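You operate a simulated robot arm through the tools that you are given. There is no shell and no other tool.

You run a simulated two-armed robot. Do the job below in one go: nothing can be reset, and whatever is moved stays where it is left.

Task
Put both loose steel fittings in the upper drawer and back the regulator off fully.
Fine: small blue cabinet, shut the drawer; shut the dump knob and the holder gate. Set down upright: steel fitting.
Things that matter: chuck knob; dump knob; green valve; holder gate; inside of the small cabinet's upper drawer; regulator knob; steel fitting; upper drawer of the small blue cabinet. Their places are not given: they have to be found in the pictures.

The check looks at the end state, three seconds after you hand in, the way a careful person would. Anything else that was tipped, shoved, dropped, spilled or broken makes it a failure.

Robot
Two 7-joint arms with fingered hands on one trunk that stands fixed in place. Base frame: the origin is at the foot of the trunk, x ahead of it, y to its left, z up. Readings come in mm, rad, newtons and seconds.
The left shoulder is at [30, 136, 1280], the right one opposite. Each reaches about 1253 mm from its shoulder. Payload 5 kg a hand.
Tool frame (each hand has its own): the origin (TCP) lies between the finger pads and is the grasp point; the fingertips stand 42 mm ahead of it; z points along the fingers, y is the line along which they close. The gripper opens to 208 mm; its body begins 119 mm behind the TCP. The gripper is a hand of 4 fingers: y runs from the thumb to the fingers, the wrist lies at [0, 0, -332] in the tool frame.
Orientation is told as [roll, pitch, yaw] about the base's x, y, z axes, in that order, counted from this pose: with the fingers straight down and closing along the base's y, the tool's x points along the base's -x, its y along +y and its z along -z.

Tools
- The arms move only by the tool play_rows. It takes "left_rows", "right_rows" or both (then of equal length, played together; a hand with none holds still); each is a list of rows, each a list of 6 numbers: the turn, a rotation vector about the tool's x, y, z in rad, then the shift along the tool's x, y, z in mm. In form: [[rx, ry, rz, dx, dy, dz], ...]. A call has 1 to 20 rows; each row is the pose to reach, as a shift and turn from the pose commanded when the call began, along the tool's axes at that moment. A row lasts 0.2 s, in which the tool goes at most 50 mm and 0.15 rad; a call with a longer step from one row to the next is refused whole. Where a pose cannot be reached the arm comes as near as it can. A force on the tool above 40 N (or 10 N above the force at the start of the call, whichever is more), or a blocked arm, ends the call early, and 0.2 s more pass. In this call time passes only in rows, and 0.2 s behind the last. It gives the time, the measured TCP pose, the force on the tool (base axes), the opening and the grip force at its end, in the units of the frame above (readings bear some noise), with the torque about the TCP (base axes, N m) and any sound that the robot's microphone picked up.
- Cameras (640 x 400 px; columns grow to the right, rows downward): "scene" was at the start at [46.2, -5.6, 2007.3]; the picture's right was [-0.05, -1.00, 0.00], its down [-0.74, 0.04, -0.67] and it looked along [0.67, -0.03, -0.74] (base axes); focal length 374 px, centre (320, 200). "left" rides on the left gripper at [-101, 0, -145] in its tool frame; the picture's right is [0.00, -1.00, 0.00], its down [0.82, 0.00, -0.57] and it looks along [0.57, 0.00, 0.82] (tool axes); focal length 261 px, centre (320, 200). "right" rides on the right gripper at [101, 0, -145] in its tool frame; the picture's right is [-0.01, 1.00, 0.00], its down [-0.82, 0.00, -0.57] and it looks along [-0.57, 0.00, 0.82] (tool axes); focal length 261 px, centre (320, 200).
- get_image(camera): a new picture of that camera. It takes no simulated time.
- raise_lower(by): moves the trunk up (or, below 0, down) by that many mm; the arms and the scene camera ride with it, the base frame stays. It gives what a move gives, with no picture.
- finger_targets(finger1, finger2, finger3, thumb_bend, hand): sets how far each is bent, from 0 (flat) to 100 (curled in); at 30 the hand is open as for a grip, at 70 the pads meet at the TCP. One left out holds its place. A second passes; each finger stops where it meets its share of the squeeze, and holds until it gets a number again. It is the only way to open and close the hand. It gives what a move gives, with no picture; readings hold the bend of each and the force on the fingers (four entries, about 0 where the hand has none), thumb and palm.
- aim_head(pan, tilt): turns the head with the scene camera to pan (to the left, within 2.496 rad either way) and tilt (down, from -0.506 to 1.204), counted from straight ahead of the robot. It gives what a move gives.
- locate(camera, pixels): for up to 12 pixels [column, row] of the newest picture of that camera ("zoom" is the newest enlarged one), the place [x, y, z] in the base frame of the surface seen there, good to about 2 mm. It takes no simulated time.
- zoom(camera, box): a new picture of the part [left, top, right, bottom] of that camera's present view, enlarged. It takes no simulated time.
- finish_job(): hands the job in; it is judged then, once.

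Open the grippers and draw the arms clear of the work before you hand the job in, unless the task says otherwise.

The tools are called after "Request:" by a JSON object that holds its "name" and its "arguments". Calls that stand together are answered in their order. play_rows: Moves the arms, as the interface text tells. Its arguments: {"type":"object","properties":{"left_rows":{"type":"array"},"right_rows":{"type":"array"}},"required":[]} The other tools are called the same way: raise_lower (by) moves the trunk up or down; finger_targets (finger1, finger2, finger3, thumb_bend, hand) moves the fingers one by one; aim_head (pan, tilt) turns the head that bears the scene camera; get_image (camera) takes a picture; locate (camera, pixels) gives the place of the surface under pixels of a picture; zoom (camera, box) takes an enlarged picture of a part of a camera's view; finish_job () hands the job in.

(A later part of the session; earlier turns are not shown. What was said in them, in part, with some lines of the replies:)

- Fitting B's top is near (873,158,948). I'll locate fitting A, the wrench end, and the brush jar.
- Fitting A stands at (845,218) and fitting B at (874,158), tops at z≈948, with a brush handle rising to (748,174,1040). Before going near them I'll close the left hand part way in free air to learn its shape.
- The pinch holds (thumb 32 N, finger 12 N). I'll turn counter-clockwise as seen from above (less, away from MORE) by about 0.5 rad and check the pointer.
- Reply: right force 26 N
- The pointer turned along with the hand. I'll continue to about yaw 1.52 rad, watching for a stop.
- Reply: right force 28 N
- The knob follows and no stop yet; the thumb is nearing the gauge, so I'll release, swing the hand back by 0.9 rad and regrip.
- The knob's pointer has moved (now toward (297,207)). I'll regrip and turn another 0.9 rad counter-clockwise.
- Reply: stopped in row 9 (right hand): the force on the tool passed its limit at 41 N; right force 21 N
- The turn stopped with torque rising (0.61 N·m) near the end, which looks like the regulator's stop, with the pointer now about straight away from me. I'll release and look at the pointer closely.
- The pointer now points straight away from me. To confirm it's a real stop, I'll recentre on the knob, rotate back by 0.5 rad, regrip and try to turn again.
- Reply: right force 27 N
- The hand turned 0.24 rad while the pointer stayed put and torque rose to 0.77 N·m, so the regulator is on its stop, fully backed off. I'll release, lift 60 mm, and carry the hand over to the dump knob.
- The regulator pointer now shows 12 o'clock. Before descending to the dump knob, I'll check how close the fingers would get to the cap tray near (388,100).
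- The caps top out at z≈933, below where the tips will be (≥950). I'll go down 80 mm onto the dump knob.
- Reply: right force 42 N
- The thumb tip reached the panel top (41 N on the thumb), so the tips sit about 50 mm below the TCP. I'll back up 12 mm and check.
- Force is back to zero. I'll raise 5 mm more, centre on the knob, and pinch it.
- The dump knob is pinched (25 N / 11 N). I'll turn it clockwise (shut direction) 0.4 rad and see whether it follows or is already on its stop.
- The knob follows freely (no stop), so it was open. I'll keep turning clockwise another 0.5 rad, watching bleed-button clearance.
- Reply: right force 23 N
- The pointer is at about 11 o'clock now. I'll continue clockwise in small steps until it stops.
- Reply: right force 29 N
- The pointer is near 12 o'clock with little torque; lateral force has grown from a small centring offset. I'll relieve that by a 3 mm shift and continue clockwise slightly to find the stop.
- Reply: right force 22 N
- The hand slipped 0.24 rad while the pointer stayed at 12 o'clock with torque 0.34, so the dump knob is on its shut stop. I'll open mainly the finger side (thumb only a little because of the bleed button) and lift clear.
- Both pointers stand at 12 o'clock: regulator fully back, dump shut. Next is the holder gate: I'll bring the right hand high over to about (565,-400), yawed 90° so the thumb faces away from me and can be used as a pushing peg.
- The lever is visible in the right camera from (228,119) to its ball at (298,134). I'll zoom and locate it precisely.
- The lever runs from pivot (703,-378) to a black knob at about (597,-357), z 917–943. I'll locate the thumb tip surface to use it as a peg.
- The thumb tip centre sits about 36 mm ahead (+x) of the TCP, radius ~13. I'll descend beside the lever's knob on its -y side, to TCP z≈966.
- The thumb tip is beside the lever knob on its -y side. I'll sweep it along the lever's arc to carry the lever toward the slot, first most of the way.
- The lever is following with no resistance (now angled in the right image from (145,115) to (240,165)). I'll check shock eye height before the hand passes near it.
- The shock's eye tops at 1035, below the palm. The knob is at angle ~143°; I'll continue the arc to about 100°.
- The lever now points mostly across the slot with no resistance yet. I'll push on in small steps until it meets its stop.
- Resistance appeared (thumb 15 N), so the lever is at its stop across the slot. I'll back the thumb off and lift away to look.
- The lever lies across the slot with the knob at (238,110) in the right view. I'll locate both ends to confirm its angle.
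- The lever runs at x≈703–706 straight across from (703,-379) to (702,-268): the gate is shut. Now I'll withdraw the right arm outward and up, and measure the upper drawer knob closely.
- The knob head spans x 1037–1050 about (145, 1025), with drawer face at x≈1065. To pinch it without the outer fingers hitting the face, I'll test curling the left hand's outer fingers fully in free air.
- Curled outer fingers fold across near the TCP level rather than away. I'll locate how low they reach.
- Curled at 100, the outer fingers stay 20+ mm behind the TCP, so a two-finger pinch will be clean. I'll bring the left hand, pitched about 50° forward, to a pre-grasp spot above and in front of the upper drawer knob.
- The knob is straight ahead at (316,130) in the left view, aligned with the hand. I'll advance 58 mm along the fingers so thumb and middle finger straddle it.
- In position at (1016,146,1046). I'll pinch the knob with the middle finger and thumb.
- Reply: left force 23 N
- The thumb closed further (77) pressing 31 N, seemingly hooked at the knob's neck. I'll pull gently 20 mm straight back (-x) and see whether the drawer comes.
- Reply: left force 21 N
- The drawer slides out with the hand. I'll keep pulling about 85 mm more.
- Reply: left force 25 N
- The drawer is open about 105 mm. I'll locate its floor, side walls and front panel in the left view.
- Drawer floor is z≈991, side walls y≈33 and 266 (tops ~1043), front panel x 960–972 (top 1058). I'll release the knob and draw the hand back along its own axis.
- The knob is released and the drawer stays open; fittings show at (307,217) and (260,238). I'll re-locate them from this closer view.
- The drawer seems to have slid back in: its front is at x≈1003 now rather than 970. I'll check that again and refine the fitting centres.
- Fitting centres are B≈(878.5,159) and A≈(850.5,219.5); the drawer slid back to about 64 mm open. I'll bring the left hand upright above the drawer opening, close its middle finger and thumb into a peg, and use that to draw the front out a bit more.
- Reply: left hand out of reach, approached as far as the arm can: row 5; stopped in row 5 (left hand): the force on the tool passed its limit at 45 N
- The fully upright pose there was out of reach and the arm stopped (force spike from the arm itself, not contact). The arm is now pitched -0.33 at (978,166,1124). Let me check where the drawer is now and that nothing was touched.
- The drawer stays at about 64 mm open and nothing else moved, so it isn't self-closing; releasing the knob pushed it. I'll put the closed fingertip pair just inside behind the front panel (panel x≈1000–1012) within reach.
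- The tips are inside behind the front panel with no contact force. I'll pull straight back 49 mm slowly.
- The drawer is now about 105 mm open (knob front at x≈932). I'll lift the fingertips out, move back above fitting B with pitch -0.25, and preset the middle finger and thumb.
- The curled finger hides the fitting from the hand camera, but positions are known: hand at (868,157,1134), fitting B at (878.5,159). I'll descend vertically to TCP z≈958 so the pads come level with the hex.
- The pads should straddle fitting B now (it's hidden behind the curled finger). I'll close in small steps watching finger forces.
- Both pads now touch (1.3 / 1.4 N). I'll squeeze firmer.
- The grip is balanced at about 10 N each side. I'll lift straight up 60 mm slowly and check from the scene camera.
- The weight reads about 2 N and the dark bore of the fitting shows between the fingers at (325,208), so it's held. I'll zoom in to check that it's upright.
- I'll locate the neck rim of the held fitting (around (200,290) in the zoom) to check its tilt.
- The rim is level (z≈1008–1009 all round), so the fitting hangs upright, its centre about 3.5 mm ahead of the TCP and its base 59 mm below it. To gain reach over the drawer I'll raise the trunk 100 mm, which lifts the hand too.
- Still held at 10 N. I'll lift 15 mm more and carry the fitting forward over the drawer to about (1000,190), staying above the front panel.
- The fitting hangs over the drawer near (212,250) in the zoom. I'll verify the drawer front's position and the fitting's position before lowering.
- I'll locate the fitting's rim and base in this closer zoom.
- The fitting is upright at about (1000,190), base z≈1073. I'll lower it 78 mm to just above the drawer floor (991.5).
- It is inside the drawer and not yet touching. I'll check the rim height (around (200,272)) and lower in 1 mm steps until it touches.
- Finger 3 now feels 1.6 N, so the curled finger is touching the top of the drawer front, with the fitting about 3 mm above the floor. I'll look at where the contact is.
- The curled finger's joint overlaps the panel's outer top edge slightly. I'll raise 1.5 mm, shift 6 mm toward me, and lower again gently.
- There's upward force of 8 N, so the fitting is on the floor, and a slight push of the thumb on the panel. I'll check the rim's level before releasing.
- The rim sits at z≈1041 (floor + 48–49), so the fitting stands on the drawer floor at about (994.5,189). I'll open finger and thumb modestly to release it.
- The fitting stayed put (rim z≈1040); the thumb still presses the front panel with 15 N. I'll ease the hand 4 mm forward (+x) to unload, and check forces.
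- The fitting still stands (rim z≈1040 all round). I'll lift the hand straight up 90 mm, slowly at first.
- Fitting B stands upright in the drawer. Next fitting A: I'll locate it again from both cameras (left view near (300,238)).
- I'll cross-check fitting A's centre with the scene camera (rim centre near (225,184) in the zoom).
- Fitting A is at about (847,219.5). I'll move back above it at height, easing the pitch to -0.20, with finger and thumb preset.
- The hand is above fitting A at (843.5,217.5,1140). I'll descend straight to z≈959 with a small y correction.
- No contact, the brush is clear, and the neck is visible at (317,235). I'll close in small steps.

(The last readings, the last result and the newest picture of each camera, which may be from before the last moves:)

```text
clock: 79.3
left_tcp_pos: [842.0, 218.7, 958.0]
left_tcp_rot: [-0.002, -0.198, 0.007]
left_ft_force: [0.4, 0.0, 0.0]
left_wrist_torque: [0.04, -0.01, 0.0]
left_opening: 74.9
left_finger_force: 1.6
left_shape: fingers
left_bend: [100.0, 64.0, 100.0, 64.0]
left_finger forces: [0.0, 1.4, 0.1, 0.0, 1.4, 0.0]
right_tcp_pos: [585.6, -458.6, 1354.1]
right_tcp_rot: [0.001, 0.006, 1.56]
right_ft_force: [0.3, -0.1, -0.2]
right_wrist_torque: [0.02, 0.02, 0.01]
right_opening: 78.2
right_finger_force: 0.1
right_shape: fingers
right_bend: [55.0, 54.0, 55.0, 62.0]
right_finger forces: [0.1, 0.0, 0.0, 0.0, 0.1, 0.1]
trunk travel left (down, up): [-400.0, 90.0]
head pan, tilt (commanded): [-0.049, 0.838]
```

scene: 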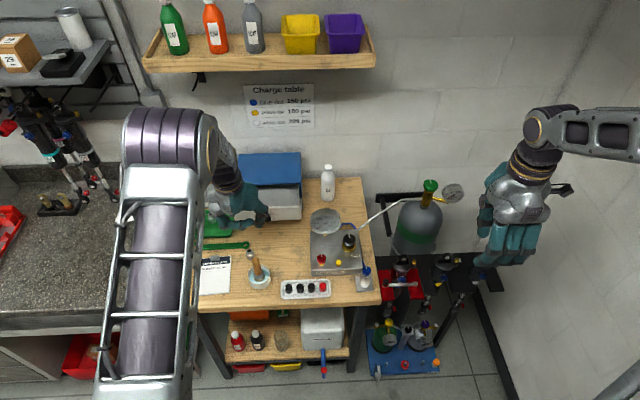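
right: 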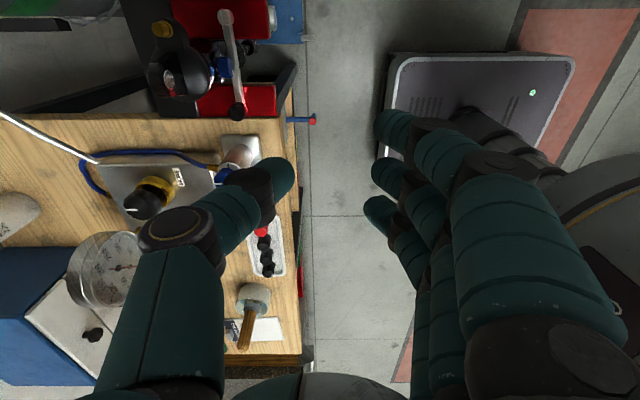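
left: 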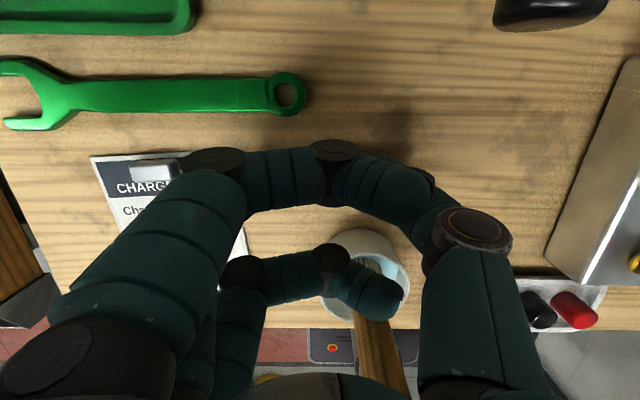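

Both pads touch at 1.4 N. I'll squeeze to the same grip as before and lift 60 mm slowly.

Request:
{"name": "finger_targets", "arguments": {"hand": "left", "finger2": 70, "thumb_bend": 69}}

Request:
{"name": "play_rows", "arguments": {"left_rows": [[0, 0, 0, -1, 0, -4.9], [0, 0, 0, -3, 0, -14.7], [0, 0, 0, -7, 0, -34.3], [0, 0, 0, -12, 0, -58.8]]}}

Request:
{"name": "zoom", "arguments": {"camera": "scene", "box": [240, 225, 290, 260]}}

```text
clock: 80.3
left_tcp_pos: [841.0, 217.5, 958.5]
left_tcp_rot: [0.0, -0.199, 0.005]
left_ft_force: [0.2, 0.0, 0.8]
left_wrist_torque: [-0.01, 0.0, -0.01]
left_opening: 73.5
left_finger_force: 10.5
left_shape: fingers
left_bend: [100.0, 64.0, 100.0, 67.0]
left_finger forces: [0.0, 10.4, 0.0, 0.1, 10.2, 0.0]
right_tcp_pos: [585.7, -458.1, 1352.6]
right_tcp_rot: [0.001, 0.005, 1.561]
right_ft_force: [-0.3, 0.0, 0.6]
right_wrist_torque: [0.0, -0.02, 0.02]
right_opening: 78.4
right_finger_force: 0.1
right_shape: fingers
right_bend: [55.0, 54.0, 55.0, 62.0]
right_finger forces: [0.0, 0.0, 0.0, 0.1, 0.0, 0.0]
trunk travel left (down, up): [-400.0, 90.0]
head pan, tilt (commanded): [-0.049, 0.838]
```

```text
clock: 81.3
left_tcp_pos: [839.0, 218.1, 1018.7]
left_tcp_rot: [-0.003, -0.199, 0.005]
left_ft_force: [-1.0, -0.7, -1.3]
left_wrist_torque: [0.01, -0.1, 0.03]
left_opening: 73.6
left_finger_force: 10.8
left_shape: fingers
left_bend: [100.0, 64.0, 100.0, 67.0]
left_finger forces: [0.0, 10.4, 0.1, 0.1, 10.3, 0.1]
right_tcp_pos: [584.5, -459.9, 1353.6]
right_tcp_rot: [0.002, 0.006, 1.56]
right_ft_force: [-0.7, -0.5, 0.6]
right_wrist_torque: [0.05, -0.03, 0.01]
right_opening: 78.5
right_finger_force: 0.1
right_shape: fingers
right_bend: [55.0, 54.0, 55.0, 62.0]
right_finger forces: [0.1, 0.1, 0.0, 0.0, 0.0, 0.0]
trunk travel left (down, up): [-400.0, 90.0]
head pan, tilt (commanded): [-0.049, 0.838]
```

```text
11.43 times, centred on (265, 242) of scene
```

zoom: 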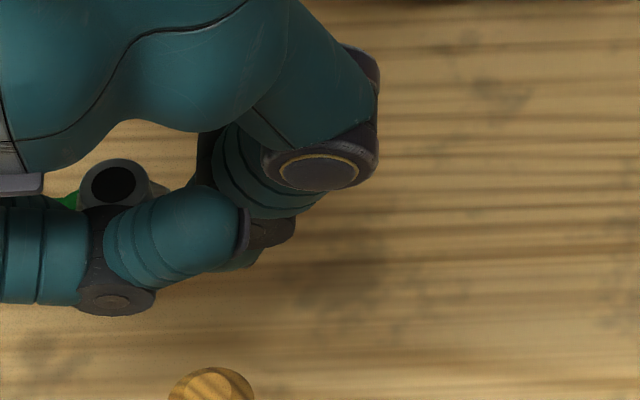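

The fitting came up with the hand. I'll check rim level and position.

Request:
{"name": "locate", "arguments": {"camera": "zoom", "pixels": [[113, 164], [84, 185], [144, 183], [95, 170], [130, 168], [100, 205]]}}

```text
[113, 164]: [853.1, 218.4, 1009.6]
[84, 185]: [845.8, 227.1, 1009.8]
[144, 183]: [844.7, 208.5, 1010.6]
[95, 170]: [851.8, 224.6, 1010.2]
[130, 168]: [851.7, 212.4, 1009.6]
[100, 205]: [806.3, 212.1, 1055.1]
```

It hangs upright (rim z≈1010, centre (844.5,218)). I'll raise it to clear the drawer front and carry it to about (1003,105) over the drawer.

Request:
{"name": "play_rows", "arguments": {"left_rows": [[0, 0, 0, -7.7, 0, -38.2], [0, 0, 0, -15.5, 0, -76.4], [0, 0, 0, -23, 0, -113.7], [0, 0, 0, -54.1, -22.6, -107.4], [0, 0, 0, -85.1, -45.2, -101.1], [0, 0, 0, -116.2, -67.8, -94.8], [0, 0, 0, -147.3, -90.4, -88.5], [0, 0, 0, -178.3, -113, -82.2]]}}

Request:
{"name": "zoom", "arguments": {"camera": "scene", "box": [235, 165, 325, 225]}}

Request:
{"name": "get_image", "arguments": {"camera": "left"}}

```text
clock: 83.1
left_tcp_pos: [1002.9, 106.8, 1134.1]
left_tcp_rot: [-0.002, -0.197, 0.008]
left_ft_force: [1.2, 0.4, 1.1]
left_wrist_torque: [-0.06, 0.3, -0.02]
left_opening: 73.6
left_finger_force: 10.0
left_shape: fingers
left_bend: [100.0, 64.0, 100.0, 67.0]
left_finger forces: [0.0, 10.0, 0.0, 0.0, 9.9, 0.0]
right_tcp_pos: [587.5, -458.3, 1353.1]
right_tcp_rot: [0.003, 0.005, 1.562]
right_ft_force: [0.7, -0.8, -0.4]
right_wrist_torque: [-0.11, 0.15, 0.01]
right_opening: 78.6
right_finger_force: 0.1
right_shape: fingers
right_bend: [55.0, 54.0, 55.0, 62.0]
right_finger forces: [0.1, 0.0, 0.0, 0.0, 0.1, 0.0]
trunk travel left (down, up): [-400.0, 90.0]
head pan, tilt (commanded): [-0.049, 0.838]
```

```text
6.67 times, centred on (280, 195) of scene
```

zoom: 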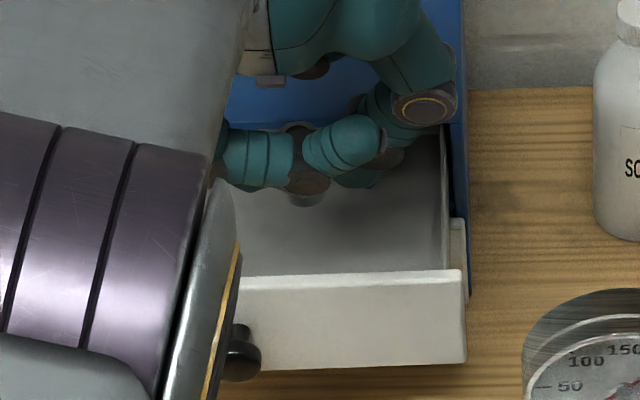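

```text
taken
```

left: 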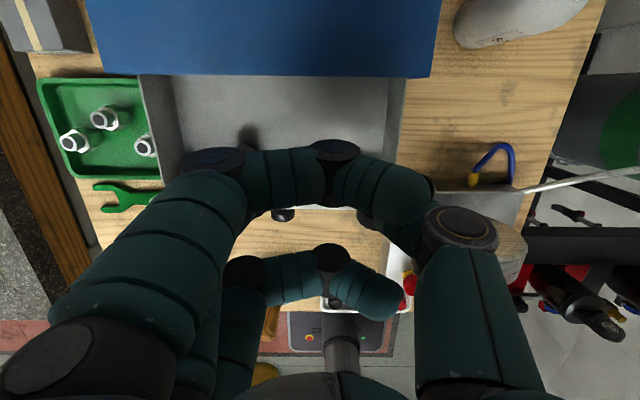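

The fitting hangs over the right half of the drawer near (305,195). I'll locate its base to confirm before lowering.

Request:
{"name": "zoom", "arguments": {"camera": "scene", "box": [260, 175, 300, 205]}}

Request:
{"name": "locate", "arguments": {"camera": "zoom", "pixels": [[285, 225], [275, 220], [300, 220], [285, 100], [310, 105], [260, 105], [290, 215]]}}

```text
13.33 times, centred on (280, 190) of scene
```

zoom: 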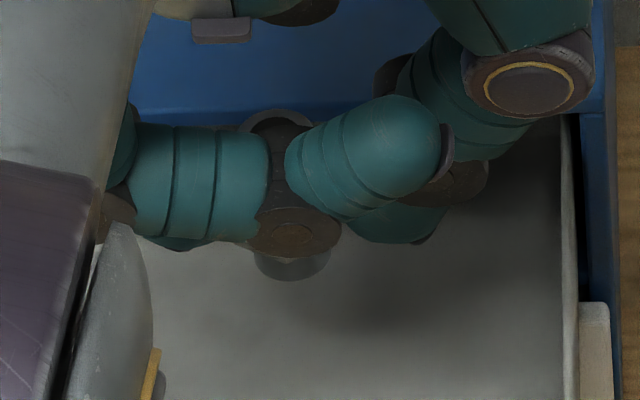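

```text
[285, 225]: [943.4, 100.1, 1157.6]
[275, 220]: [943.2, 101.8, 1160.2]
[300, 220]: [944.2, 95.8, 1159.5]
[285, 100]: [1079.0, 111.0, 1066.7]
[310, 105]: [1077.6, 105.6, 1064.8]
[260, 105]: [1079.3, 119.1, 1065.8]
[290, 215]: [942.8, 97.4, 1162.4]
```

I'll locate the visible rim arc (275,114) and base edge (292,276).

Request:
{"name": "locate", "arguments": {"camera": "zoom", "pixels": [[275, 114], [255, 120], [295, 116], [292, 276], [270, 268], [315, 268], [250, 126]]}}

```text
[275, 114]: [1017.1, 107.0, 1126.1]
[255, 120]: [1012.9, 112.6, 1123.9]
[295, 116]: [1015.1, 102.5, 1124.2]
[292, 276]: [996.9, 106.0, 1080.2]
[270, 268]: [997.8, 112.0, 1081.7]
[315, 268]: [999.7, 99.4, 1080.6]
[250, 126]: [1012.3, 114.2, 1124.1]
```

The fitting is upright, centre (1006,106), base z≈1077. I'll lower it 81 mm in the same careful way.

Request:
{"name": "play_rows", "arguments": {"left_rows": [[0, 0, 0, 4, 0, 19.6], [0, 0, 0, 7.9, 0, 39.2], [0, 0, 0, 11.9, 0, 58.8], [0, 0, 0, 14.7, 0, 72.5], [0, 0, 0, 15.7, 0, 77.4], [0, 0, 0, 16.1, 0, 79.4]]}}

Request:
{"name": "zoom", "arguments": {"camera": "scene", "box": [260, 180, 310, 215]}}

```text
clock: 84.5
left_tcp_pos: [999.5, 106.1, 1052.9]
left_tcp_rot: [-0.003, -0.199, 0.007]
left_ft_force: [0.0, 0.2, -1.0]
left_wrist_torque: [-0.01, 0.0, -0.02]
left_opening: 73.6
left_finger_force: 9.8
left_shape: fingers
left_bend: [100.0, 64.0, 100.0, 67.0]
left_finger forces: [0.0, 9.9, 0.1, 0.1, 9.9, 0.1]
right_tcp_pos: [585.5, -458.6, 1354.2]
right_tcp_rot: [0.002, 0.004, 1.56]
right_ft_force: [-0.1, -0.3, 0.5]
right_wrist_torque: [-0.01, 0.03, -0.01]
right_opening: 78.1
right_finger_force: 0.1
right_shape: fingers
right_bend: [55.0, 54.0, 55.0, 62.0]
right_finger forces: [0.1, 0.0, 0.0, 0.1, 0.0, 0.1]
trunk travel left (down, up): [-400.0, 90.0]
head pan, tilt (commanded): [-0.049, 0.838]
```

```text
11.43 times, centred on (285, 198) of scene
```

zoom: 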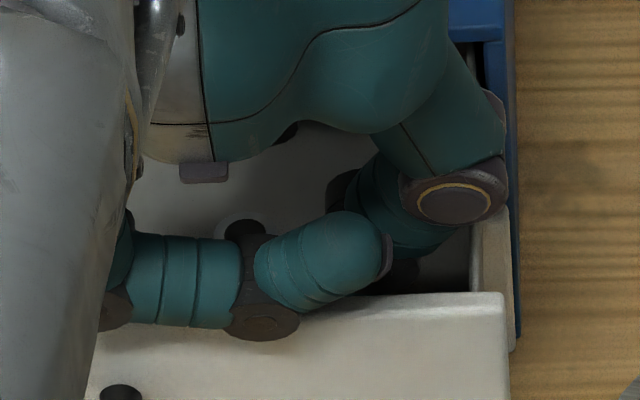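

Request:
{"name": "locate", "arguments": {"camera": "zoom", "pixels": [[240, 220], [222, 228], [255, 224], [232, 222], [248, 221], [217, 235]]}}

Request:
{"name": "play_rows", "arguments": {"left_rows": [[0, 0, 0, 0.2, 0, 1], [0, 0, 0, 0.4, 0, 2]]}}

```text
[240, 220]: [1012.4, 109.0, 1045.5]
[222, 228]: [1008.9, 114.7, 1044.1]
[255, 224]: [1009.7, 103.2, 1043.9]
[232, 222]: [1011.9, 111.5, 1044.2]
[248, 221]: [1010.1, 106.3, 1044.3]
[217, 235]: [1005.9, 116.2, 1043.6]
```

```text
clock: 85.1
left_tcp_pos: [999.4, 107.4, 1052.5]
left_tcp_rot: [-0.002, -0.2, 0.009]
left_ft_force: [0.7, 0.9, 0.9]
left_wrist_torque: [-0.04, 0.08, -0.02]
left_opening: 73.9
left_finger_force: 11.2
left_shape: fingers
left_bend: [100.0, 64.0, 100.0, 67.0]
left_finger forces: [0.0, 9.8, 1.8, 0.0, 9.9, 0.1]
right_tcp_pos: [586.0, -459.6, 1353.5]
right_tcp_rot: [0.001, 0.007, 1.56]
right_ft_force: [0.0, -1.1, -0.1]
right_wrist_torque: [0.02, 0.02, -0.02]
right_opening: 78.4
right_finger_force: 0.0
right_shape: fingers
right_bend: [55.0, 54.0, 55.0, 62.0]
right_finger forces: [0.0, 0.1, 0.1, 0.0, 0.0, 0.1]
trunk travel left (down, up): [-400.0, 90.0]
head pan, tilt (commanded): [-0.049, 0.838]
```

The rim is about 2 mm above its resting height and finger 3 again just touches the panel top (1.8 N). I'll shift 5 mm toward me and lower the last bit.

Request:
{"name": "play_rows", "arguments": {"left_rows": [[0, 0, 0, -0.3, 0, -1.5], [0, 0, 0, 2.15, 0, -2], [0, 0, 0, 4.6, 0, -2.5], [0, 0, 0, 4.9, 0, -1], [0, 0, 0, 5.2, 0, 0.5], [0, 0, 0, 5.4, 0, 1.5]]}}

Request:
{"name": "zoom", "arguments": {"camera": "scene", "box": [260, 180, 310, 215]}}

Request:
{"name": "locate", "arguments": {"camera": "zoom", "pixels": [[240, 236], [222, 243], [256, 240], [232, 238], [248, 237], [215, 250]]}}

```text
clock: 86.5
left_tcp_pos: [994.3, 106.0, 1051.0]
left_tcp_rot: [-0.002, -0.201, 0.007]
left_ft_force: [-0.1, 1.0, 3.6]
left_wrist_torque: [-0.06, 0.17, -0.04]
left_opening: 73.3
left_finger_force: 12.1
left_shape: fingers
left_bend: [100.0, 64.0, 100.0, 67.0]
left_finger forces: [0.0, 10.0, 3.4, 0.0, 10.9, 0.0]
right_tcp_pos: [586.6, -458.8, 1353.7]
right_tcp_rot: [0.002, 0.005, 1.561]
right_ft_force: [0.4, -0.6, -0.5]
right_wrist_torque: [0.03, 0.0, 0.03]
right_opening: 78.4
right_finger_force: 0.0
right_shape: fingers
right_bend: [55.0, 54.0, 55.0, 62.0]
right_finger forces: [0.0, 0.0, 0.1, 0.0, 0.0, 0.1]
trunk travel left (down, up): [-400.0, 90.0]
head pan, tilt (commanded): [-0.049, 0.838]
```

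```text
11.43 times, centred on (285, 198) of scene
```

zoom: 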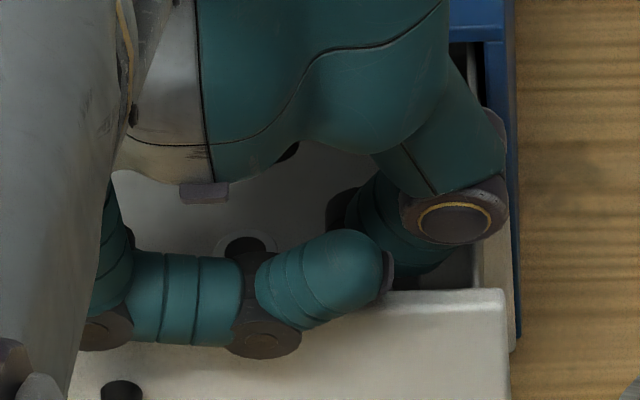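

```text
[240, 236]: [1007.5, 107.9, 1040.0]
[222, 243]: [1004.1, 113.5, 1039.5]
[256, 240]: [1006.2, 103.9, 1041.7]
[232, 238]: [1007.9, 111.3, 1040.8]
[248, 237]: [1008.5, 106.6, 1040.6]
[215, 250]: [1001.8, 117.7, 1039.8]
```

The rim is at z≈1040, so the fitting is down on the floor. I'll open finger and thumb to release it.

Request:
{"name": "finger_targets", "arguments": {"hand": "left", "finger2": 61, "thumb_bend": 62}}

Request:
{"name": "zoom", "arguments": {"camera": "scene", "box": [260, 180, 310, 215]}}

Request:
{"name": "locate", "arguments": {"camera": "zoom", "pixels": [[240, 236], [222, 243], [256, 240], [232, 238], [248, 237], [215, 250], [272, 248]]}}

```text
clock: 87.5
left_tcp_pos: [994.5, 107.0, 1049.6]
left_tcp_rot: [-0.002, -0.199, 0.008]
left_ft_force: [0.3, 1.5, 5.5]
left_wrist_torque: [-0.1, 0.17, 0.0]
left_opening: 75.4
left_finger_force: 2.5
left_shape: fingers
left_bend: [100.0, 61.0, 100.0, 62.0]
left_finger forces: [0.0, 0.0, 4.1, 0.0, 1.1, 0.1]
right_tcp_pos: [585.4, -458.5, 1353.7]
right_tcp_rot: [0.002, 0.006, 1.561]
right_ft_force: [-0.3, -0.8, -0.1]
right_wrist_torque: [0.03, 0.01, 0.0]
right_opening: 78.4
right_finger_force: 0.1
right_shape: fingers
right_bend: [55.0, 54.0, 55.0, 62.0]
right_finger forces: [0.1, 0.0, 0.0, 0.0, 0.0, 0.1]
trunk travel left (down, up): [-400.0, 90.0]
head pan, tilt (commanded): [-0.049, 0.838]
```

```text
11.43 times, centred on (285, 198) of scene
```

zoom: 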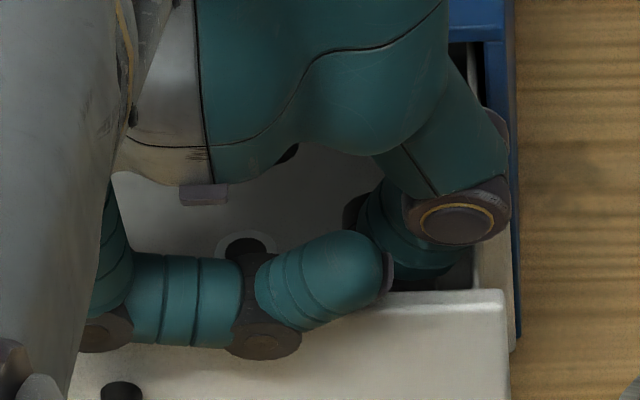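

```text
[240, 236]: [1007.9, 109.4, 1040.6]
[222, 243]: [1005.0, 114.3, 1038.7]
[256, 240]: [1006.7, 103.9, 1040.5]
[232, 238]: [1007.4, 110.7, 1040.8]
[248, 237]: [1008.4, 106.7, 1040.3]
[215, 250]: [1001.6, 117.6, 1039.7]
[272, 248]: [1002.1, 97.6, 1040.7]
```

Released and the rim is still level at z≈1040. I'll lift the hand straight up 90 mm.

Request:
{"name": "play_rows", "arguments": {"left_rows": [[0, 0, 0, -1, 0, -4.9], [0, 0, 0, -3, 0, -14.7], [0, 0, 0, -7, 0, -34.3], [0, 0, 0, -12, 0, -58.8], [0, 0, 0, -17.9, 0, -88.2]]}}

Request:
{"name": "zoom", "arguments": {"camera": "scene", "box": [235, 165, 325, 225]}}

Request:
{"name": "get_image", "arguments": {"camera": "left"}}

```text
clock: 88.7
left_tcp_pos: [993.3, 106.5, 1139.9]
left_tcp_rot: [0.001, -0.197, 0.005]
left_ft_force: [-1.7, -1.1, -0.6]
left_wrist_torque: [0.07, -0.17, 0.04]
left_opening: 75.3
left_finger_force: 0.0
left_shape: fingers
left_bend: [100.0, 61.0, 100.0, 62.0]
left_finger forces: [0.0, 0.1, 0.0, 0.0, 0.0, 0.1]
right_tcp_pos: [584.5, -459.4, 1353.5]
right_tcp_rot: [0.0, 0.005, 1.561]
right_ft_force: [-0.1, 1.2, 0.3]
right_wrist_torque: [0.0, -0.07, 0.01]
right_opening: 78.0
right_finger_force: 0.2
right_shape: fingers
right_bend: [55.0, 54.0, 55.0, 62.0]
right_finger forces: [0.0, 0.1, 0.1, 0.0, 0.1, 0.1]
trunk travel left (down, up): [-400.0, 90.0]
head pan, tilt (commanded): [-0.049, 0.838]
```

```text
6.67 times, centred on (280, 195) of scene
```

zoom: 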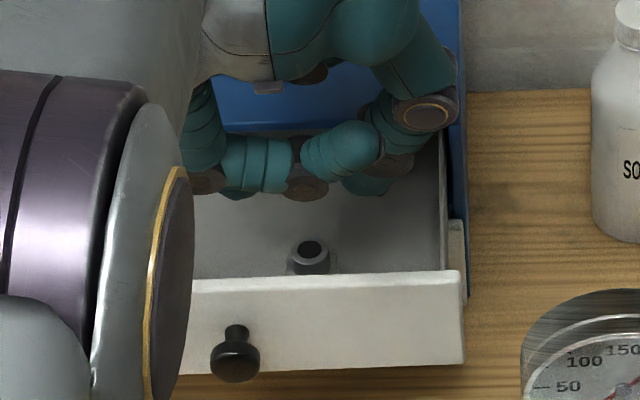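

```text
taken
```

left: 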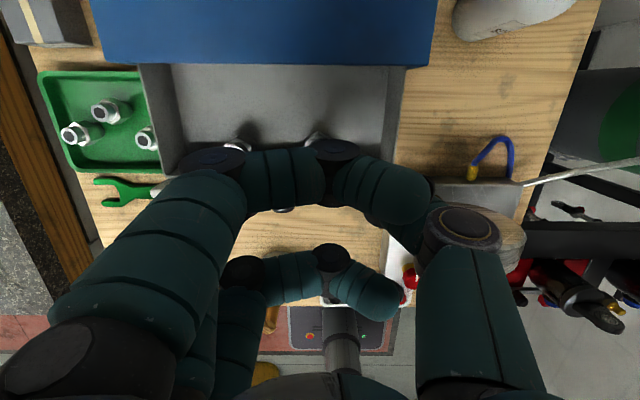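

Both fittings stand upright in the drawer. I'll close the finger pair into a peg, and bring the hand back and down in front of the drawer, pitched forward, to push it shut.

Request:
{"name": "play_rows", "arguments": {"left_rows": [[0, -0.134, 0, 25.3, 18.7, 1], [0, -0.268, 0, 50.6, 37.4, 2.1], [0, -0.402, 0, 75.9, 56.1, 3.1], [0, -0.536, 0, 101.2, 74.8, 4.2], [0, -0.67, 0, 126.5, 93.5, 5.2]]}}

Request:
{"name": "finger_targets", "arguments": {"hand": "left", "finger2": 68, "thumb_bend": 68}}

Request:
{"name": "get_image", "arguments": {"camera": "left"}}

Request:
{"name": "get_image", "arguments": {"camera": "scene"}}

```text
clock: 89.9
left_tcp_pos: [873.2, 200.8, 1108.7]
left_tcp_rot: [-0.005, -0.871, 0.009]
left_ft_force: [1.2, -1.5, 2.0]
left_wrist_torque: [0.1, 0.26, 0.08]
left_opening: 75.7
left_finger_force: 0.0
left_shape: fingers
left_bend: [100.0, 61.0, 100.0, 62.0]
left_finger forces: [0.0, 0.0, 0.0, 0.0, 0.1, 0.1]
right_tcp_pos: [586.0, -456.9, 1353.3]
right_tcp_rot: [0.002, 0.007, 1.561]
right_ft_force: [0.2, 0.8, 0.4]
right_wrist_torque: [-0.26, 0.08, -0.01]
right_opening: 78.1
right_finger_force: 0.0
right_shape: fingers
right_bend: [55.0, 54.0, 55.0, 62.0]
right_finger forces: [0.0, 0.1, 0.0, 0.1, 0.0, 0.0]
trunk travel left (down, up): [-400.0, 90.0]
head pan, tilt (commanded): [-0.049, 0.838]
```

```text
clock: 90.9
left_tcp_pos: [871.5, 200.5, 1109.0]
left_tcp_rot: [-0.003, -0.869, 0.009]
left_ft_force: [-0.5, -0.3, -0.8]
left_wrist_torque: [-0.01, -0.01, 0.0]
left_opening: 72.6
left_finger_force: 0.1
left_shape: fingers
left_bend: [100.0, 68.0, 100.0, 68.0]
left_finger forces: [0.0, 0.1, 0.0, 0.0, 0.1, 0.0]
right_tcp_pos: [586.7, -457.1, 1353.8]
right_tcp_rot: [0.001, 0.008, 1.559]
right_ft_force: [0.0, -0.4, 0.7]
right_wrist_torque: [-0.02, 0.0, 0.03]
right_opening: 78.2
right_finger_force: 0.0
right_shape: fingers
right_bend: [55.0, 54.0, 55.0, 62.0]
right_finger forces: [0.1, 0.0, 0.0, 0.0, 0.0, 0.0]
trunk travel left (down, up): [-400.0, 90.0]
head pan, tilt (commanded): [-0.049, 0.838]
```

```text
taken
```

left: 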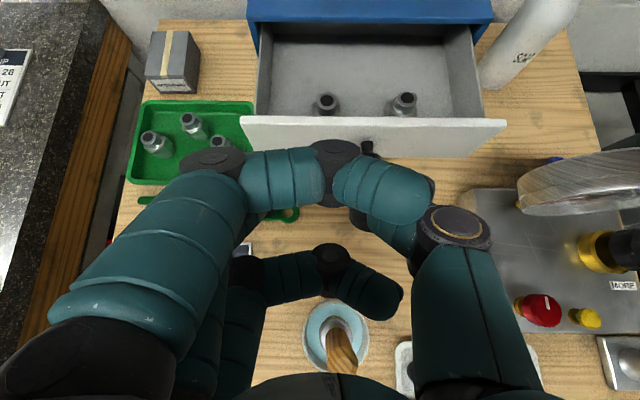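

```text
taken
```

scene: 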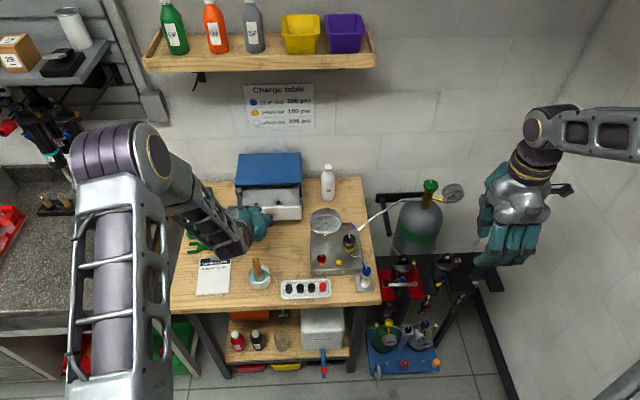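

Both fittings show upright in the drawer at (327,103) and (404,104). I'll lower the peg to panel height just in front of the drawer face, left of the knob.

Request:
{"name": "play_rows", "arguments": {"left_rows": [[0, 0, 0, 16, 0, 25.6], [0, 0, 0, 32.7, 0, 51.2]]}}

Request:
{"name": "get_image", "arguments": {"camera": "left"}}

Request:
{"name": "play_rows", "arguments": {"left_rows": [[0, 0, 0, -3.2, 0, 3.8], [0, 0, 0, -6.5, 0, 7.6], [0, 0, 0, -9.7, 0, 11.5], [0, 0, 0, -12.3, 0, 14.5], [0, 0, 0, -14.2, 0, 16.8], [0, 0, 0, -16.1, 0, 19.1], [0, 0, 0, -18.1, 0, 21.4], [0, 0, 0, -20, 0, 23.7], [0, 0, 0, -21.9, 0, 26], [0, 0, 0, -23.9, 0, 28.3]]}}

Request:
{"name": "get_image", "arguments": {"camera": "left"}}

```text
clock: 91.5
left_tcp_pos: [889.8, 201.7, 1050.4]
left_tcp_rot: [-0.003, -0.871, 0.009]
left_ft_force: [0.9, 0.2, 1.2]
left_wrist_torque: [0.01, 0.15, -0.06]
left_opening: 72.5
left_finger_force: 0.2
left_shape: fingers
left_bend: [100.0, 68.0, 100.0, 68.0]
left_finger forces: [0.1, 0.0, 0.1, 0.0, 0.0, 0.1]
right_tcp_pos: [586.7, -458.2, 1353.6]
right_tcp_rot: [0.002, 0.009, 1.561]
right_ft_force: [1.5, -0.2, -1.0]
right_wrist_torque: [-0.05, 0.03, -0.03]
right_opening: 78.3
right_finger_force: 0.0
right_shape: fingers
right_bend: [55.0, 54.0, 55.0, 62.0]
right_finger forces: [0.1, 0.0, 0.1, 0.0, 0.0, 0.1]
trunk travel left (down, up): [-400.0, 90.0]
head pan, tilt (commanded): [-0.049, 0.838]
```

```text
taken
```

left: 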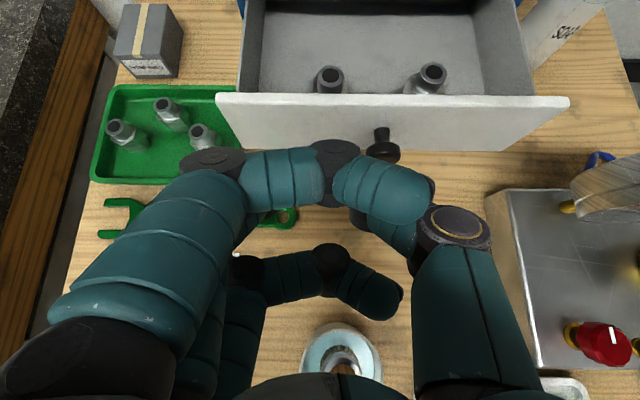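

```text
clock: 93.7
left_tcp_pos: [926.7, 200.9, 1050.7]
left_tcp_rot: [-0.001, -0.87, 0.006]
left_ft_force: [-0.9, -0.2, -0.3]
left_wrist_torque: [0.01, -0.01, -0.02]
left_opening: 72.4
left_finger_force: 0.1
left_shape: fingers
left_bend: [100.0, 68.0, 100.0, 68.0]
left_finger forces: [0.1, 0.0, 0.0, 0.1, 0.0, 0.0]
right_tcp_pos: [585.3, -459.2, 1353.3]
right_tcp_rot: [0.002, 0.006, 1.561]
right_ft_force: [0.8, 0.5, 0.3]
right_wrist_torque: [0.03, 0.0, 0.0]
right_opening: 78.2
right_finger_force: 0.1
right_shape: fingers
right_bend: [55.0, 54.0, 55.0, 62.0]
right_finger forces: [0.1, 0.1, 0.1, 0.0, 0.0, 0.1]
trunk travel left (down, up): [-400.0, 90.0]
head pan, tilt (commanded): [-0.049, 0.838]
```

```text
taken
```

left: 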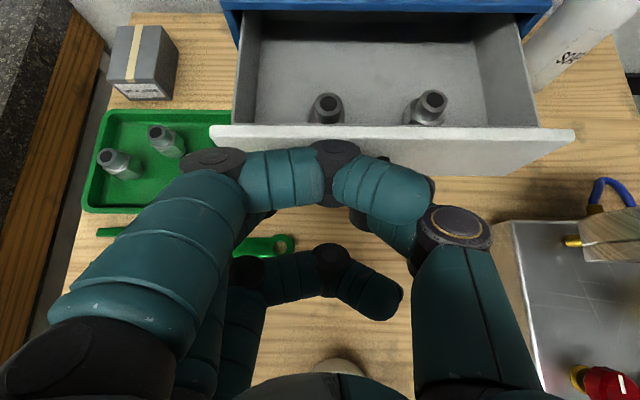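

Still practically no contact at x≈927. I'll continue pushing slowly, 3 mm per step.

Request:
{"name": "play_rows", "arguments": {"left_rows": [[0, 0, 0, -1.9, 0, 2.3], [0, 0, 0, -3.9, 0, 4.6], [0, 0, 0, -5.8, 0, 6.9], [0, 0, 0, -7.7, 0, 9.2], [0, 0, 0, -9.7, 0, 11.5], [0, 0, 0, -11.6, 0, 13.8], [0, 0, 0, -13.5, 0, 16], [0, 0, 0, -15.5, 0, 18.3], [0, 0, 0, -17.4, 0, 20.6], [0, 0, 0, -19.4, 0, 22.9]]}}

Request:
{"name": "get_image", "arguments": {"camera": "left"}}

```text
clock: 95.9
left_tcp_pos: [956.4, 199.9, 1051.9]
left_tcp_rot: [-0.002, -0.869, 0.006]
left_ft_force: [-0.3, 0.2, 0.1]
left_wrist_torque: [0.03, 0.04, 0.02]
left_opening: 72.4
left_finger_force: 0.1
left_shape: fingers
left_bend: [100.0, 68.0, 100.0, 68.0]
left_finger forces: [0.0, 0.0, 0.1, 0.0, 0.1, 0.0]
right_tcp_pos: [586.3, -459.3, 1354.1]
right_tcp_rot: [0.0, 0.005, 1.559]
right_ft_force: [-0.5, 0.6, -0.4]
right_wrist_torque: [0.01, 0.02, -0.01]
right_opening: 78.2
right_finger_force: 0.0
right_shape: fingers
right_bend: [55.0, 54.0, 55.0, 62.0]
right_finger forces: [0.1, 0.0, 0.0, 0.0, 0.0, 0.1]
trunk travel left (down, up): [-400.0, 90.0]
head pan, tilt (commanded): [-0.049, 0.838]
```

```text
taken
```

left: 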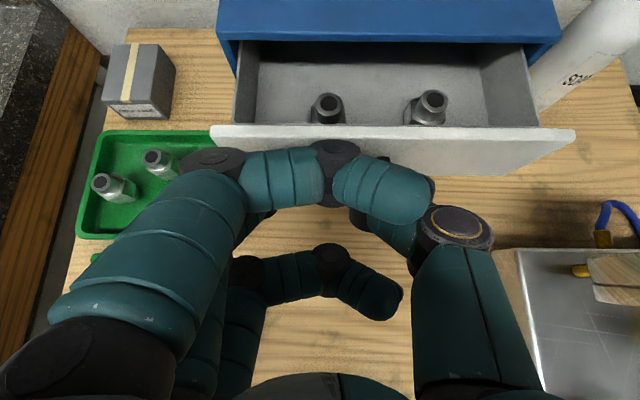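

The drawer is sliding in with the hand and the fittings stay upright. I'll continue another 56 mm at the same pace.

Request:
{"name": "play_rows", "arguments": {"left_rows": [[0, 0, 0, -2.3, 0, 2.7], [0, 0, 0, -4.5, 0, 5.3], [0, 0, 0, -6.8, 0, 8], [0, 0, 0, -9, 0, 10.7], [0, 0, 0, -11.3, 0, 13.4], [0, 0, 0, -13.5, 0, 16], [0, 0, 0, -15.8, 0, 18.7], [0, 0, 0, -18.1, 0, 21.4], [0, 0, 0, -20.3, 0, 24.1], [0, 0, 0, -22.6, 0, 26.7], [0, 0, 0, -24.8, 0, 29.4], [0, 0, 0, -27.1, 0, 32.1], [0, 0, 0, -29.3, 0, 34.8], [0, 0, 0, -31.6, 0, 37.4], [0, 0, 0, -33.9, 0, 40.1], [0, 0, 0, -36.1, 0, 42.8]]}}

Request:
{"name": "get_image", "arguments": {"camera": "left"}}

Request:
{"name": "zoom", "arguments": {"camera": "scene", "box": [220, 140, 320, 220]}}

```text
clock: 99.3
left_tcp_pos: [1012.6, 199.4, 1049.5]
left_tcp_rot: [-0.004, -0.869, 0.009]
left_ft_force: [-0.6, 0.1, -0.7]
left_wrist_torque: [0.0, -0.01, -0.02]
left_opening: 72.5
left_finger_force: 0.0
left_shape: fingers
left_bend: [100.0, 68.0, 100.0, 68.0]
left_finger forces: [0.1, 0.0, 0.0, 0.1, 0.0, 0.0]
right_tcp_pos: [585.8, -459.6, 1353.8]
right_tcp_rot: [0.002, 0.006, 1.561]
right_ft_force: [-0.2, 0.8, -0.2]
right_wrist_torque: [0.03, 0.01, 0.01]
right_opening: 78.2
right_finger_force: 0.1
right_shape: fingers
right_bend: [55.0, 54.0, 55.0, 62.0]
right_finger forces: [0.1, 0.1, 0.0, 0.1, 0.1, 0.0]
trunk travel left (down, up): [-400.0, 90.0]
head pan, tilt (commanded): [-0.049, 0.838]
```

```text
taken
```

left: 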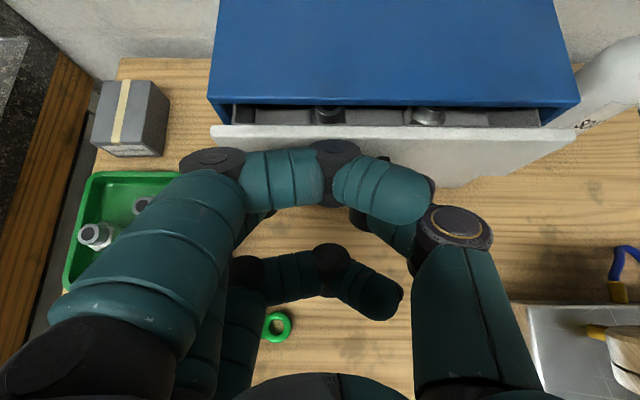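

```text
5.00 times, centred on (270, 180) of scene
```

zoom: 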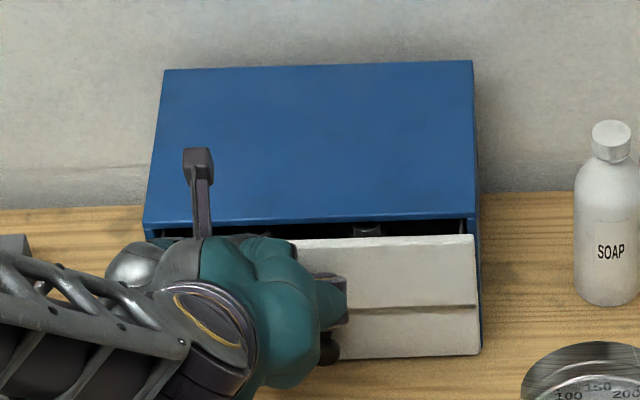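

About 20 mm remains. I'll locate the panel edge to know exactly how far.

Request:
{"name": "locate", "arguments": {"camera": "zoom", "pixels": [[400, 245], [450, 242], [400, 270], [450, 330], [400, 222]]}}

```text
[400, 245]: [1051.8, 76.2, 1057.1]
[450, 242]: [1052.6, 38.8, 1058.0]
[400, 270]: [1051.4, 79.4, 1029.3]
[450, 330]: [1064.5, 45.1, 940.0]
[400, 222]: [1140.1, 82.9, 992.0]
```

The upper front is at x≈1051; the lower (closed) one is at 1064.5, so 13 mm remains. I'll push 14 mm in 2 mm steps.

Request:
{"name": "play_rows", "arguments": {"left_rows": [[0, 0, 0, -1.3, 0, 1.5], [0, 0, 0, -2.6, 0, 3.1], [0, 0, 0, -3.9, 0, 4.6], [0, 0, 0, -5.2, 0, 6.1], [0, 0, 0, -6.5, 0, 7.6], [0, 0, 0, -7.7, 0, 9.2], [0, 0, 0, -9, 0, 10.7]]}}

Request:
{"name": "zoom", "arguments": {"camera": "scene", "box": [220, 140, 320, 220]}}

Request:
{"name": "locate", "arguments": {"camera": "zoom", "pixels": [[400, 245], [450, 242], [400, 270], [450, 330], [440, 270], [470, 225]]}}

```text
clock: 100.9
left_tcp_pos: [1025.5, 201.5, 1050.5]
left_tcp_rot: [-0.002, -0.869, 0.008]
left_ft_force: [-0.1, 0.3, 0.6]
left_wrist_torque: [0.02, 0.01, -0.01]
left_opening: 72.6
left_finger_force: 0.1
left_shape: fingers
left_bend: [100.0, 68.0, 100.0, 68.0]
left_finger forces: [0.0, 0.1, 0.0, 0.1, 0.0, 0.0]
right_tcp_pos: [586.3, -458.9, 1353.6]
right_tcp_rot: [0.001, 0.005, 1.56]
right_ft_force: [-0.4, 0.4, 0.5]
right_wrist_torque: [0.01, 0.0, 0.02]
right_opening: 78.3
right_finger_force: 0.0
right_shape: fingers
right_bend: [55.0, 54.0, 55.0, 62.0]
right_finger forces: [0.0, 0.0, 0.0, 0.0, 0.0, 0.1]
trunk travel left (down, up): [-400.0, 90.0]
head pan, tilt (commanded): [-0.049, 0.838]
```

```text
5.00 times, centred on (270, 180) of scene
```

zoom: 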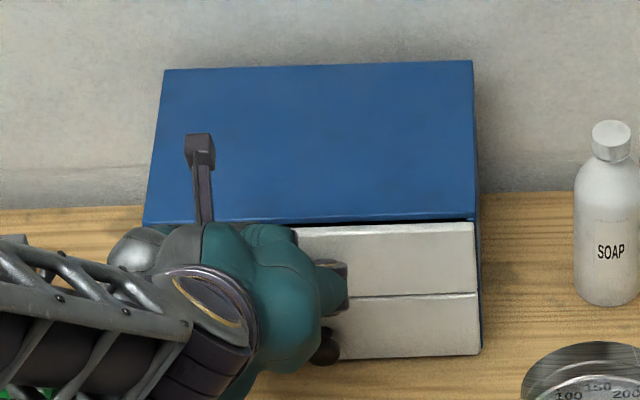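

```text
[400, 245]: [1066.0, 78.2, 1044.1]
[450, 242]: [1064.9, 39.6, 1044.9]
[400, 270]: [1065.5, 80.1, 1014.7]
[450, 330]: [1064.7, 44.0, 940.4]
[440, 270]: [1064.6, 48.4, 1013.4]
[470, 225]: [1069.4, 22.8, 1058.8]
```

The upper front is now flush with the lower (x≈1065). I'll push 2 mm more to make sure it's fully home.

Request:
{"name": "play_rows", "arguments": {"left_rows": [[0, 0, 0, -0.65, 0, 0.76], [0, 0, 0, -1.3, 0, 1.5], [0, 0, 0, -1.9, 0, 2.3]]}}

```text
clock: 101.7
left_tcp_pos: [1027.7, 199.6, 1050.1]
left_tcp_rot: [-0.003, -0.867, 0.006]
left_ft_force: [-14.4, -2.7, 1.9]
left_wrist_torque: [-0.1, 0.27, -0.39]
left_opening: 72.0
left_finger_force: 6.8
left_shape: fingers
left_bend: [100.0, 68.0, 100.0, 68.0]
left_finger forces: [0.0, 0.1, 0.0, 0.0, 14.1, 0.1]
right_tcp_pos: [584.1, -459.5, 1354.6]
right_tcp_rot: [0.001, 0.004, 1.561]
right_ft_force: [0.5, -0.2, 0.2]
right_wrist_torque: [0.0, 0.0, 0.0]
right_opening: 78.5
right_finger_force: 0.0
right_shape: fingers
right_bend: [55.0, 54.0, 55.0, 62.0]
right_finger forces: [0.0, 0.1, 0.1, 0.0, 0.1, 0.0]
trunk travel left (down, up): [-400.0, 90.0]
head pan, tilt (commanded): [-0.049, 0.838]
```

The stop is felt at 14 N: the upper drawer is fully shut. I'll back the hand straight off, then up and away.

Request:
{"name": "play_rows", "arguments": {"left_rows": [[0, 0, 0, 6.5, 0, -7.6], [0, 0, 0, 22, 0, -33.8], [0, 0, 0, 8.1, 0, -71.6], [0, 0, 0, -9.5, 10, -112.7], [0, 0, 0, -27.2, 20, -153.8], [0, 0, 0, -37.8, 28, -195.5], [0, 0, 0, -37.5, 36, -234.5], [0, 0, 0, -30.2, 46, -274.2]]}}

Request:
{"name": "get_image", "arguments": {"camera": "scene"}}

Request:
{"name": "zoom", "arguments": {"camera": "scene", "box": [200, 140, 320, 220]}}

```text
clock: 103.5
left_tcp_pos: [837.5, 243.8, 1251.5]
left_tcp_rot: [-0.002, -0.872, 0.008]
left_ft_force: [-0.3, -0.2, 0.0]
left_wrist_torque: [0.02, -0.06, 0.03]
left_opening: 72.4
left_finger_force: 0.0
left_shape: fingers
left_bend: [100.0, 68.0, 100.0, 68.0]
left_finger forces: [0.1, 0.0, 0.0, 0.1, 0.1, 0.1]
right_tcp_pos: [583.0, -458.4, 1354.7]
right_tcp_rot: [0.0, 0.007, 1.56]
right_ft_force: [-0.5, 0.4, -0.3]
right_wrist_torque: [0.0, -0.13, 0.01]
right_opening: 78.3
right_finger_force: 0.0
right_shape: fingers
right_bend: [55.0, 54.0, 55.0, 62.0]
right_finger forces: [0.0, 0.0, 0.1, 0.0, 0.1, 0.0]
trunk travel left (down, up): [-400.0, 90.0]
head pan, tilt (commanded): [-0.049, 0.838]
```

```text
taken
```

scene: 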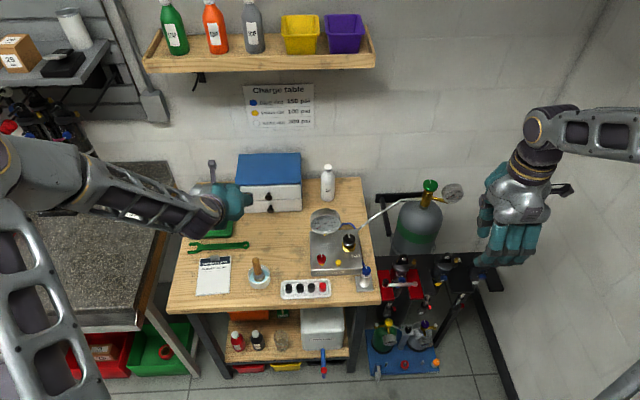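

```text
5.00 times, centred on (260, 180) of scene
```

zoom: 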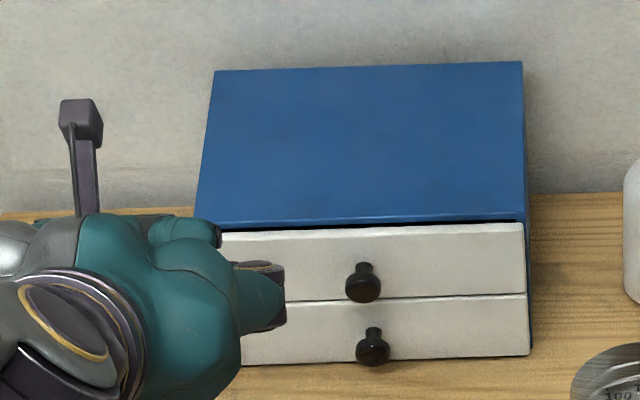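

The drawer is shut flush. I'll draw the left arm back to a clear, high pose and then open both hands.

Request:
{"name": "play_rows", "arguments": {"left_rows": [[0, 0.124, 0, -1.6, 6.6, -28.9], [0, 0.249, 0, -3.3, 13.1, -57.7], [0, 0.373, 0, -4.9, 19.7, -86.6], [0, 0.497, 0, -6.5, 26.3, -115.4], [0, 0.621, 0, -8.1, 32.9, -144.3], [0, 0.746, 0, -9.8, 39.4, -173.1], [0, 0.87, 0, -11.4, 46, -202]]}}

Request:
{"name": "finger_targets", "arguments": {"hand": "left", "finger1": 30, "finger2": 30, "finger3": 30, "thumb_bend": 30}}

Request:
{"name": "finger_targets", "arguments": {"hand": "right", "finger1": 30, "finger2": 30, "finger3": 30, "thumb_bend": 30}}

Request:
{"name": "get_image", "arguments": {"camera": "scene"}}

Request:
{"name": "zoom", "arguments": {"camera": "scene", "box": [300, 200, 380, 290]}}

Request:
{"name": "zoom", "arguments": {"camera": "scene", "box": [370, 170, 490, 310]}}

Request:
{"name": "zoom", "arguments": {"camera": "scene", "box": [170, 140, 320, 300]}}

```text
clock: 105.1
left_tcp_pos: [692.3, 297.0, 1389.6]
left_tcp_rot: [-0.004, 0.004, 0.008]
left_ft_force: [0.2, 1.4, -0.5]
left_wrist_torque: [-0.24, -0.05, 0.01]
left_opening: 72.3
left_finger_force: 0.0
left_shape: fingers
left_bend: [100.0, 68.0, 100.0, 68.0]
left_finger forces: [0.0, 0.0, 0.0, 0.0, 0.0, 0.0]
right_tcp_pos: [586.2, -452.7, 1356.5]
right_tcp_rot: [0.0, 0.009, 1.563]
right_ft_force: [-0.7, 2.0, 0.9]
right_wrist_torque: [-0.35, -0.03, 0.01]
right_opening: 78.5
right_finger_force: 0.0
right_shape: fingers
right_bend: [55.0, 54.0, 55.0, 62.0]
right_finger forces: [0.1, 0.0, 0.1, 0.0, 0.1, 0.0]
trunk travel left (down, up): [-400.0, 90.0]
head pan, tilt (commanded): [-0.049, 0.838]
```

```text
clock: 106.1
left_tcp_pos: [692.4, 291.9, 1388.6]
left_tcp_rot: [-0.001, 0.001, 0.004]
left_ft_force: [-0.5, -0.1, -0.3]
left_wrist_torque: [-0.01, 0.03, 0.0]
left_opening: 223.5
left_finger_force: 0.0
left_shape: fingers
left_bend: [30.0, 30.0, 30.0, 30.0]
left_finger forces: [0.0, 0.0, 0.0, 0.1, 0.0, 0.1]
right_tcp_pos: [585.8, -458.3, 1352.7]
right_tcp_rot: [0.002, 0.006, 1.562]
right_ft_force: [-0.1, 0.9, -0.1]
right_wrist_torque: [0.03, 0.02, -0.03]
right_opening: 78.4
right_finger_force: 0.1
right_shape: fingers
right_bend: [55.0, 54.0, 55.0, 62.0]
right_finger forces: [0.1, 0.0, 0.1, 0.0, 0.1, 0.1]
trunk travel left (down, up): [-400.0, 90.0]
head pan, tilt (commanded): [-0.049, 0.838]
```

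```text
clock: 107.1
left_tcp_pos: [692.7, 292.2, 1389.2]
left_tcp_rot: [-0.002, 0.002, 0.005]
left_ft_force: [-0.3, 0.2, -0.2]
left_wrist_torque: [0.03, 0.0, -0.01]
left_opening: 223.4
left_finger_force: 0.2
left_shape: fingers
left_bend: [30.0, 30.0, 30.0, 30.0]
left_finger forces: [0.1, 0.1, 0.1, 0.0, 0.0, 0.0]
right_tcp_pos: [584.7, -459.4, 1353.0]
right_tcp_rot: [0.002, 0.005, 1.562]
right_ft_force: [-0.4, 1.4, -0.6]
right_wrist_torque: [0.02, 0.03, 0.0]
right_opening: 223.4
right_finger_force: 0.1
right_shape: fingers
right_bend: [30.0, 30.0, 30.0, 30.0]
right_finger forces: [0.0, 0.1, 0.0, 0.0, 0.0, 0.1]
trunk travel left (down, up): [-400.0, 90.0]
head pan, tilt (commanded): [-0.049, 0.838]
```

```text
taken
```

scene: 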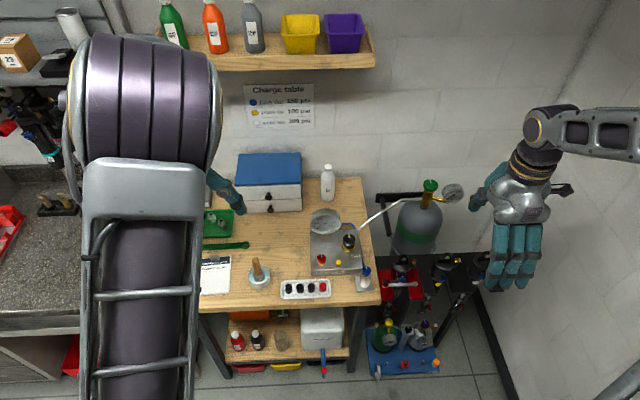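

```text
4.44 times, centred on (340, 245) of scene
```

zoom: 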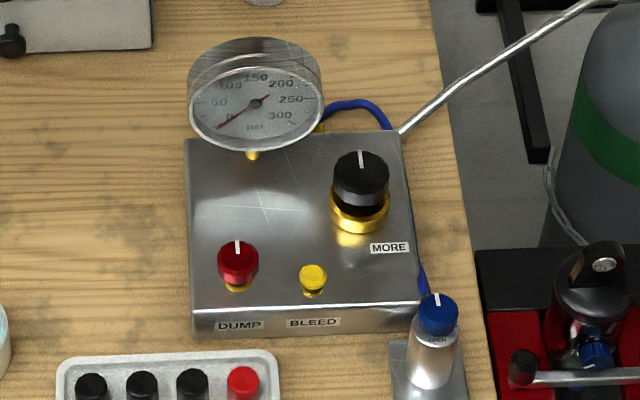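

```text
2.86 times, centred on (430, 240) of scene
```

zoom: 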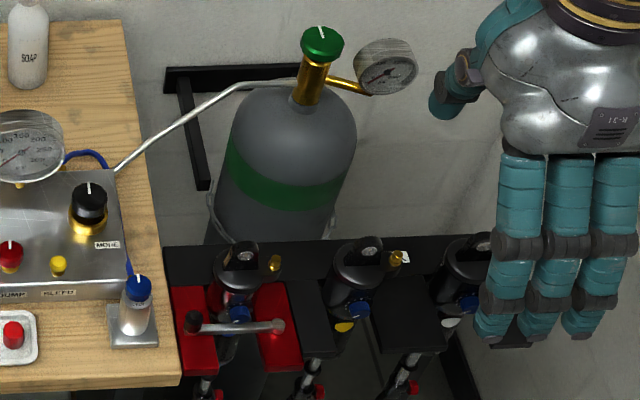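

```text
2.50 times, centred on (245, 220) of scene
```

zoom: 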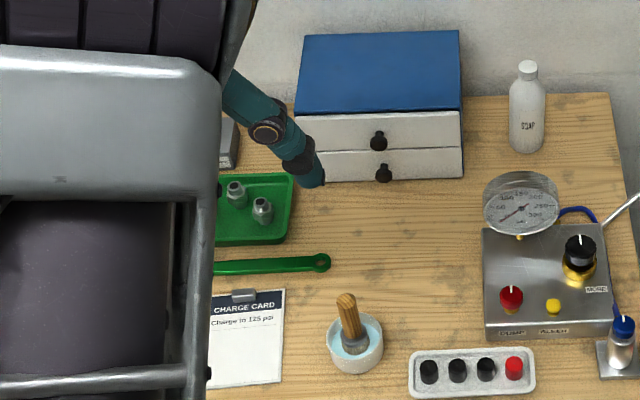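

All reads as intended: regulator and dump pointers are at 12 o'clock on their stops, the gate lever lies across the slot, the upper drawer is flush with both fittings inside, both hands are open and clear, and the chuck, green valve, brush and tray are untouched. I'll hand the job in.

Request:
{"name": "finish_job", "arguments": {}}

```text
The job is handed in.
```

The job is handed in. I expect it to pass, but I haven't seen the check's result.

- **Steel fittings:** Both loose fittings are in the upper drawer. I saw each one standing upright after I let go, and pushed the drawer in slowly. I couldn't see inside once it was closed.
- **Upper drawer:** It is fully shut, flush with the lower drawer. I felt it reach its stop.
- **Regulator:** It is backed off fully, turned counter-clockwise until it hit its stop. The pointer is at 12 o'clock.
- **Dump knob:** It is shut. It was open at the start, so I turned it clockwise to its stop.
- **Holder gate:** It is shut. The lever was open at the start and now lies straight across the slot.

While lining up on the dump knob, the thumb briefly pressed on the panel top at about 40 N, and nothing moved.

In the final pictures, everything else I could see was as I found it, including the chuck knob and green valve. Both hands are open and clear of the work. I left the trunk raised 100 mm.
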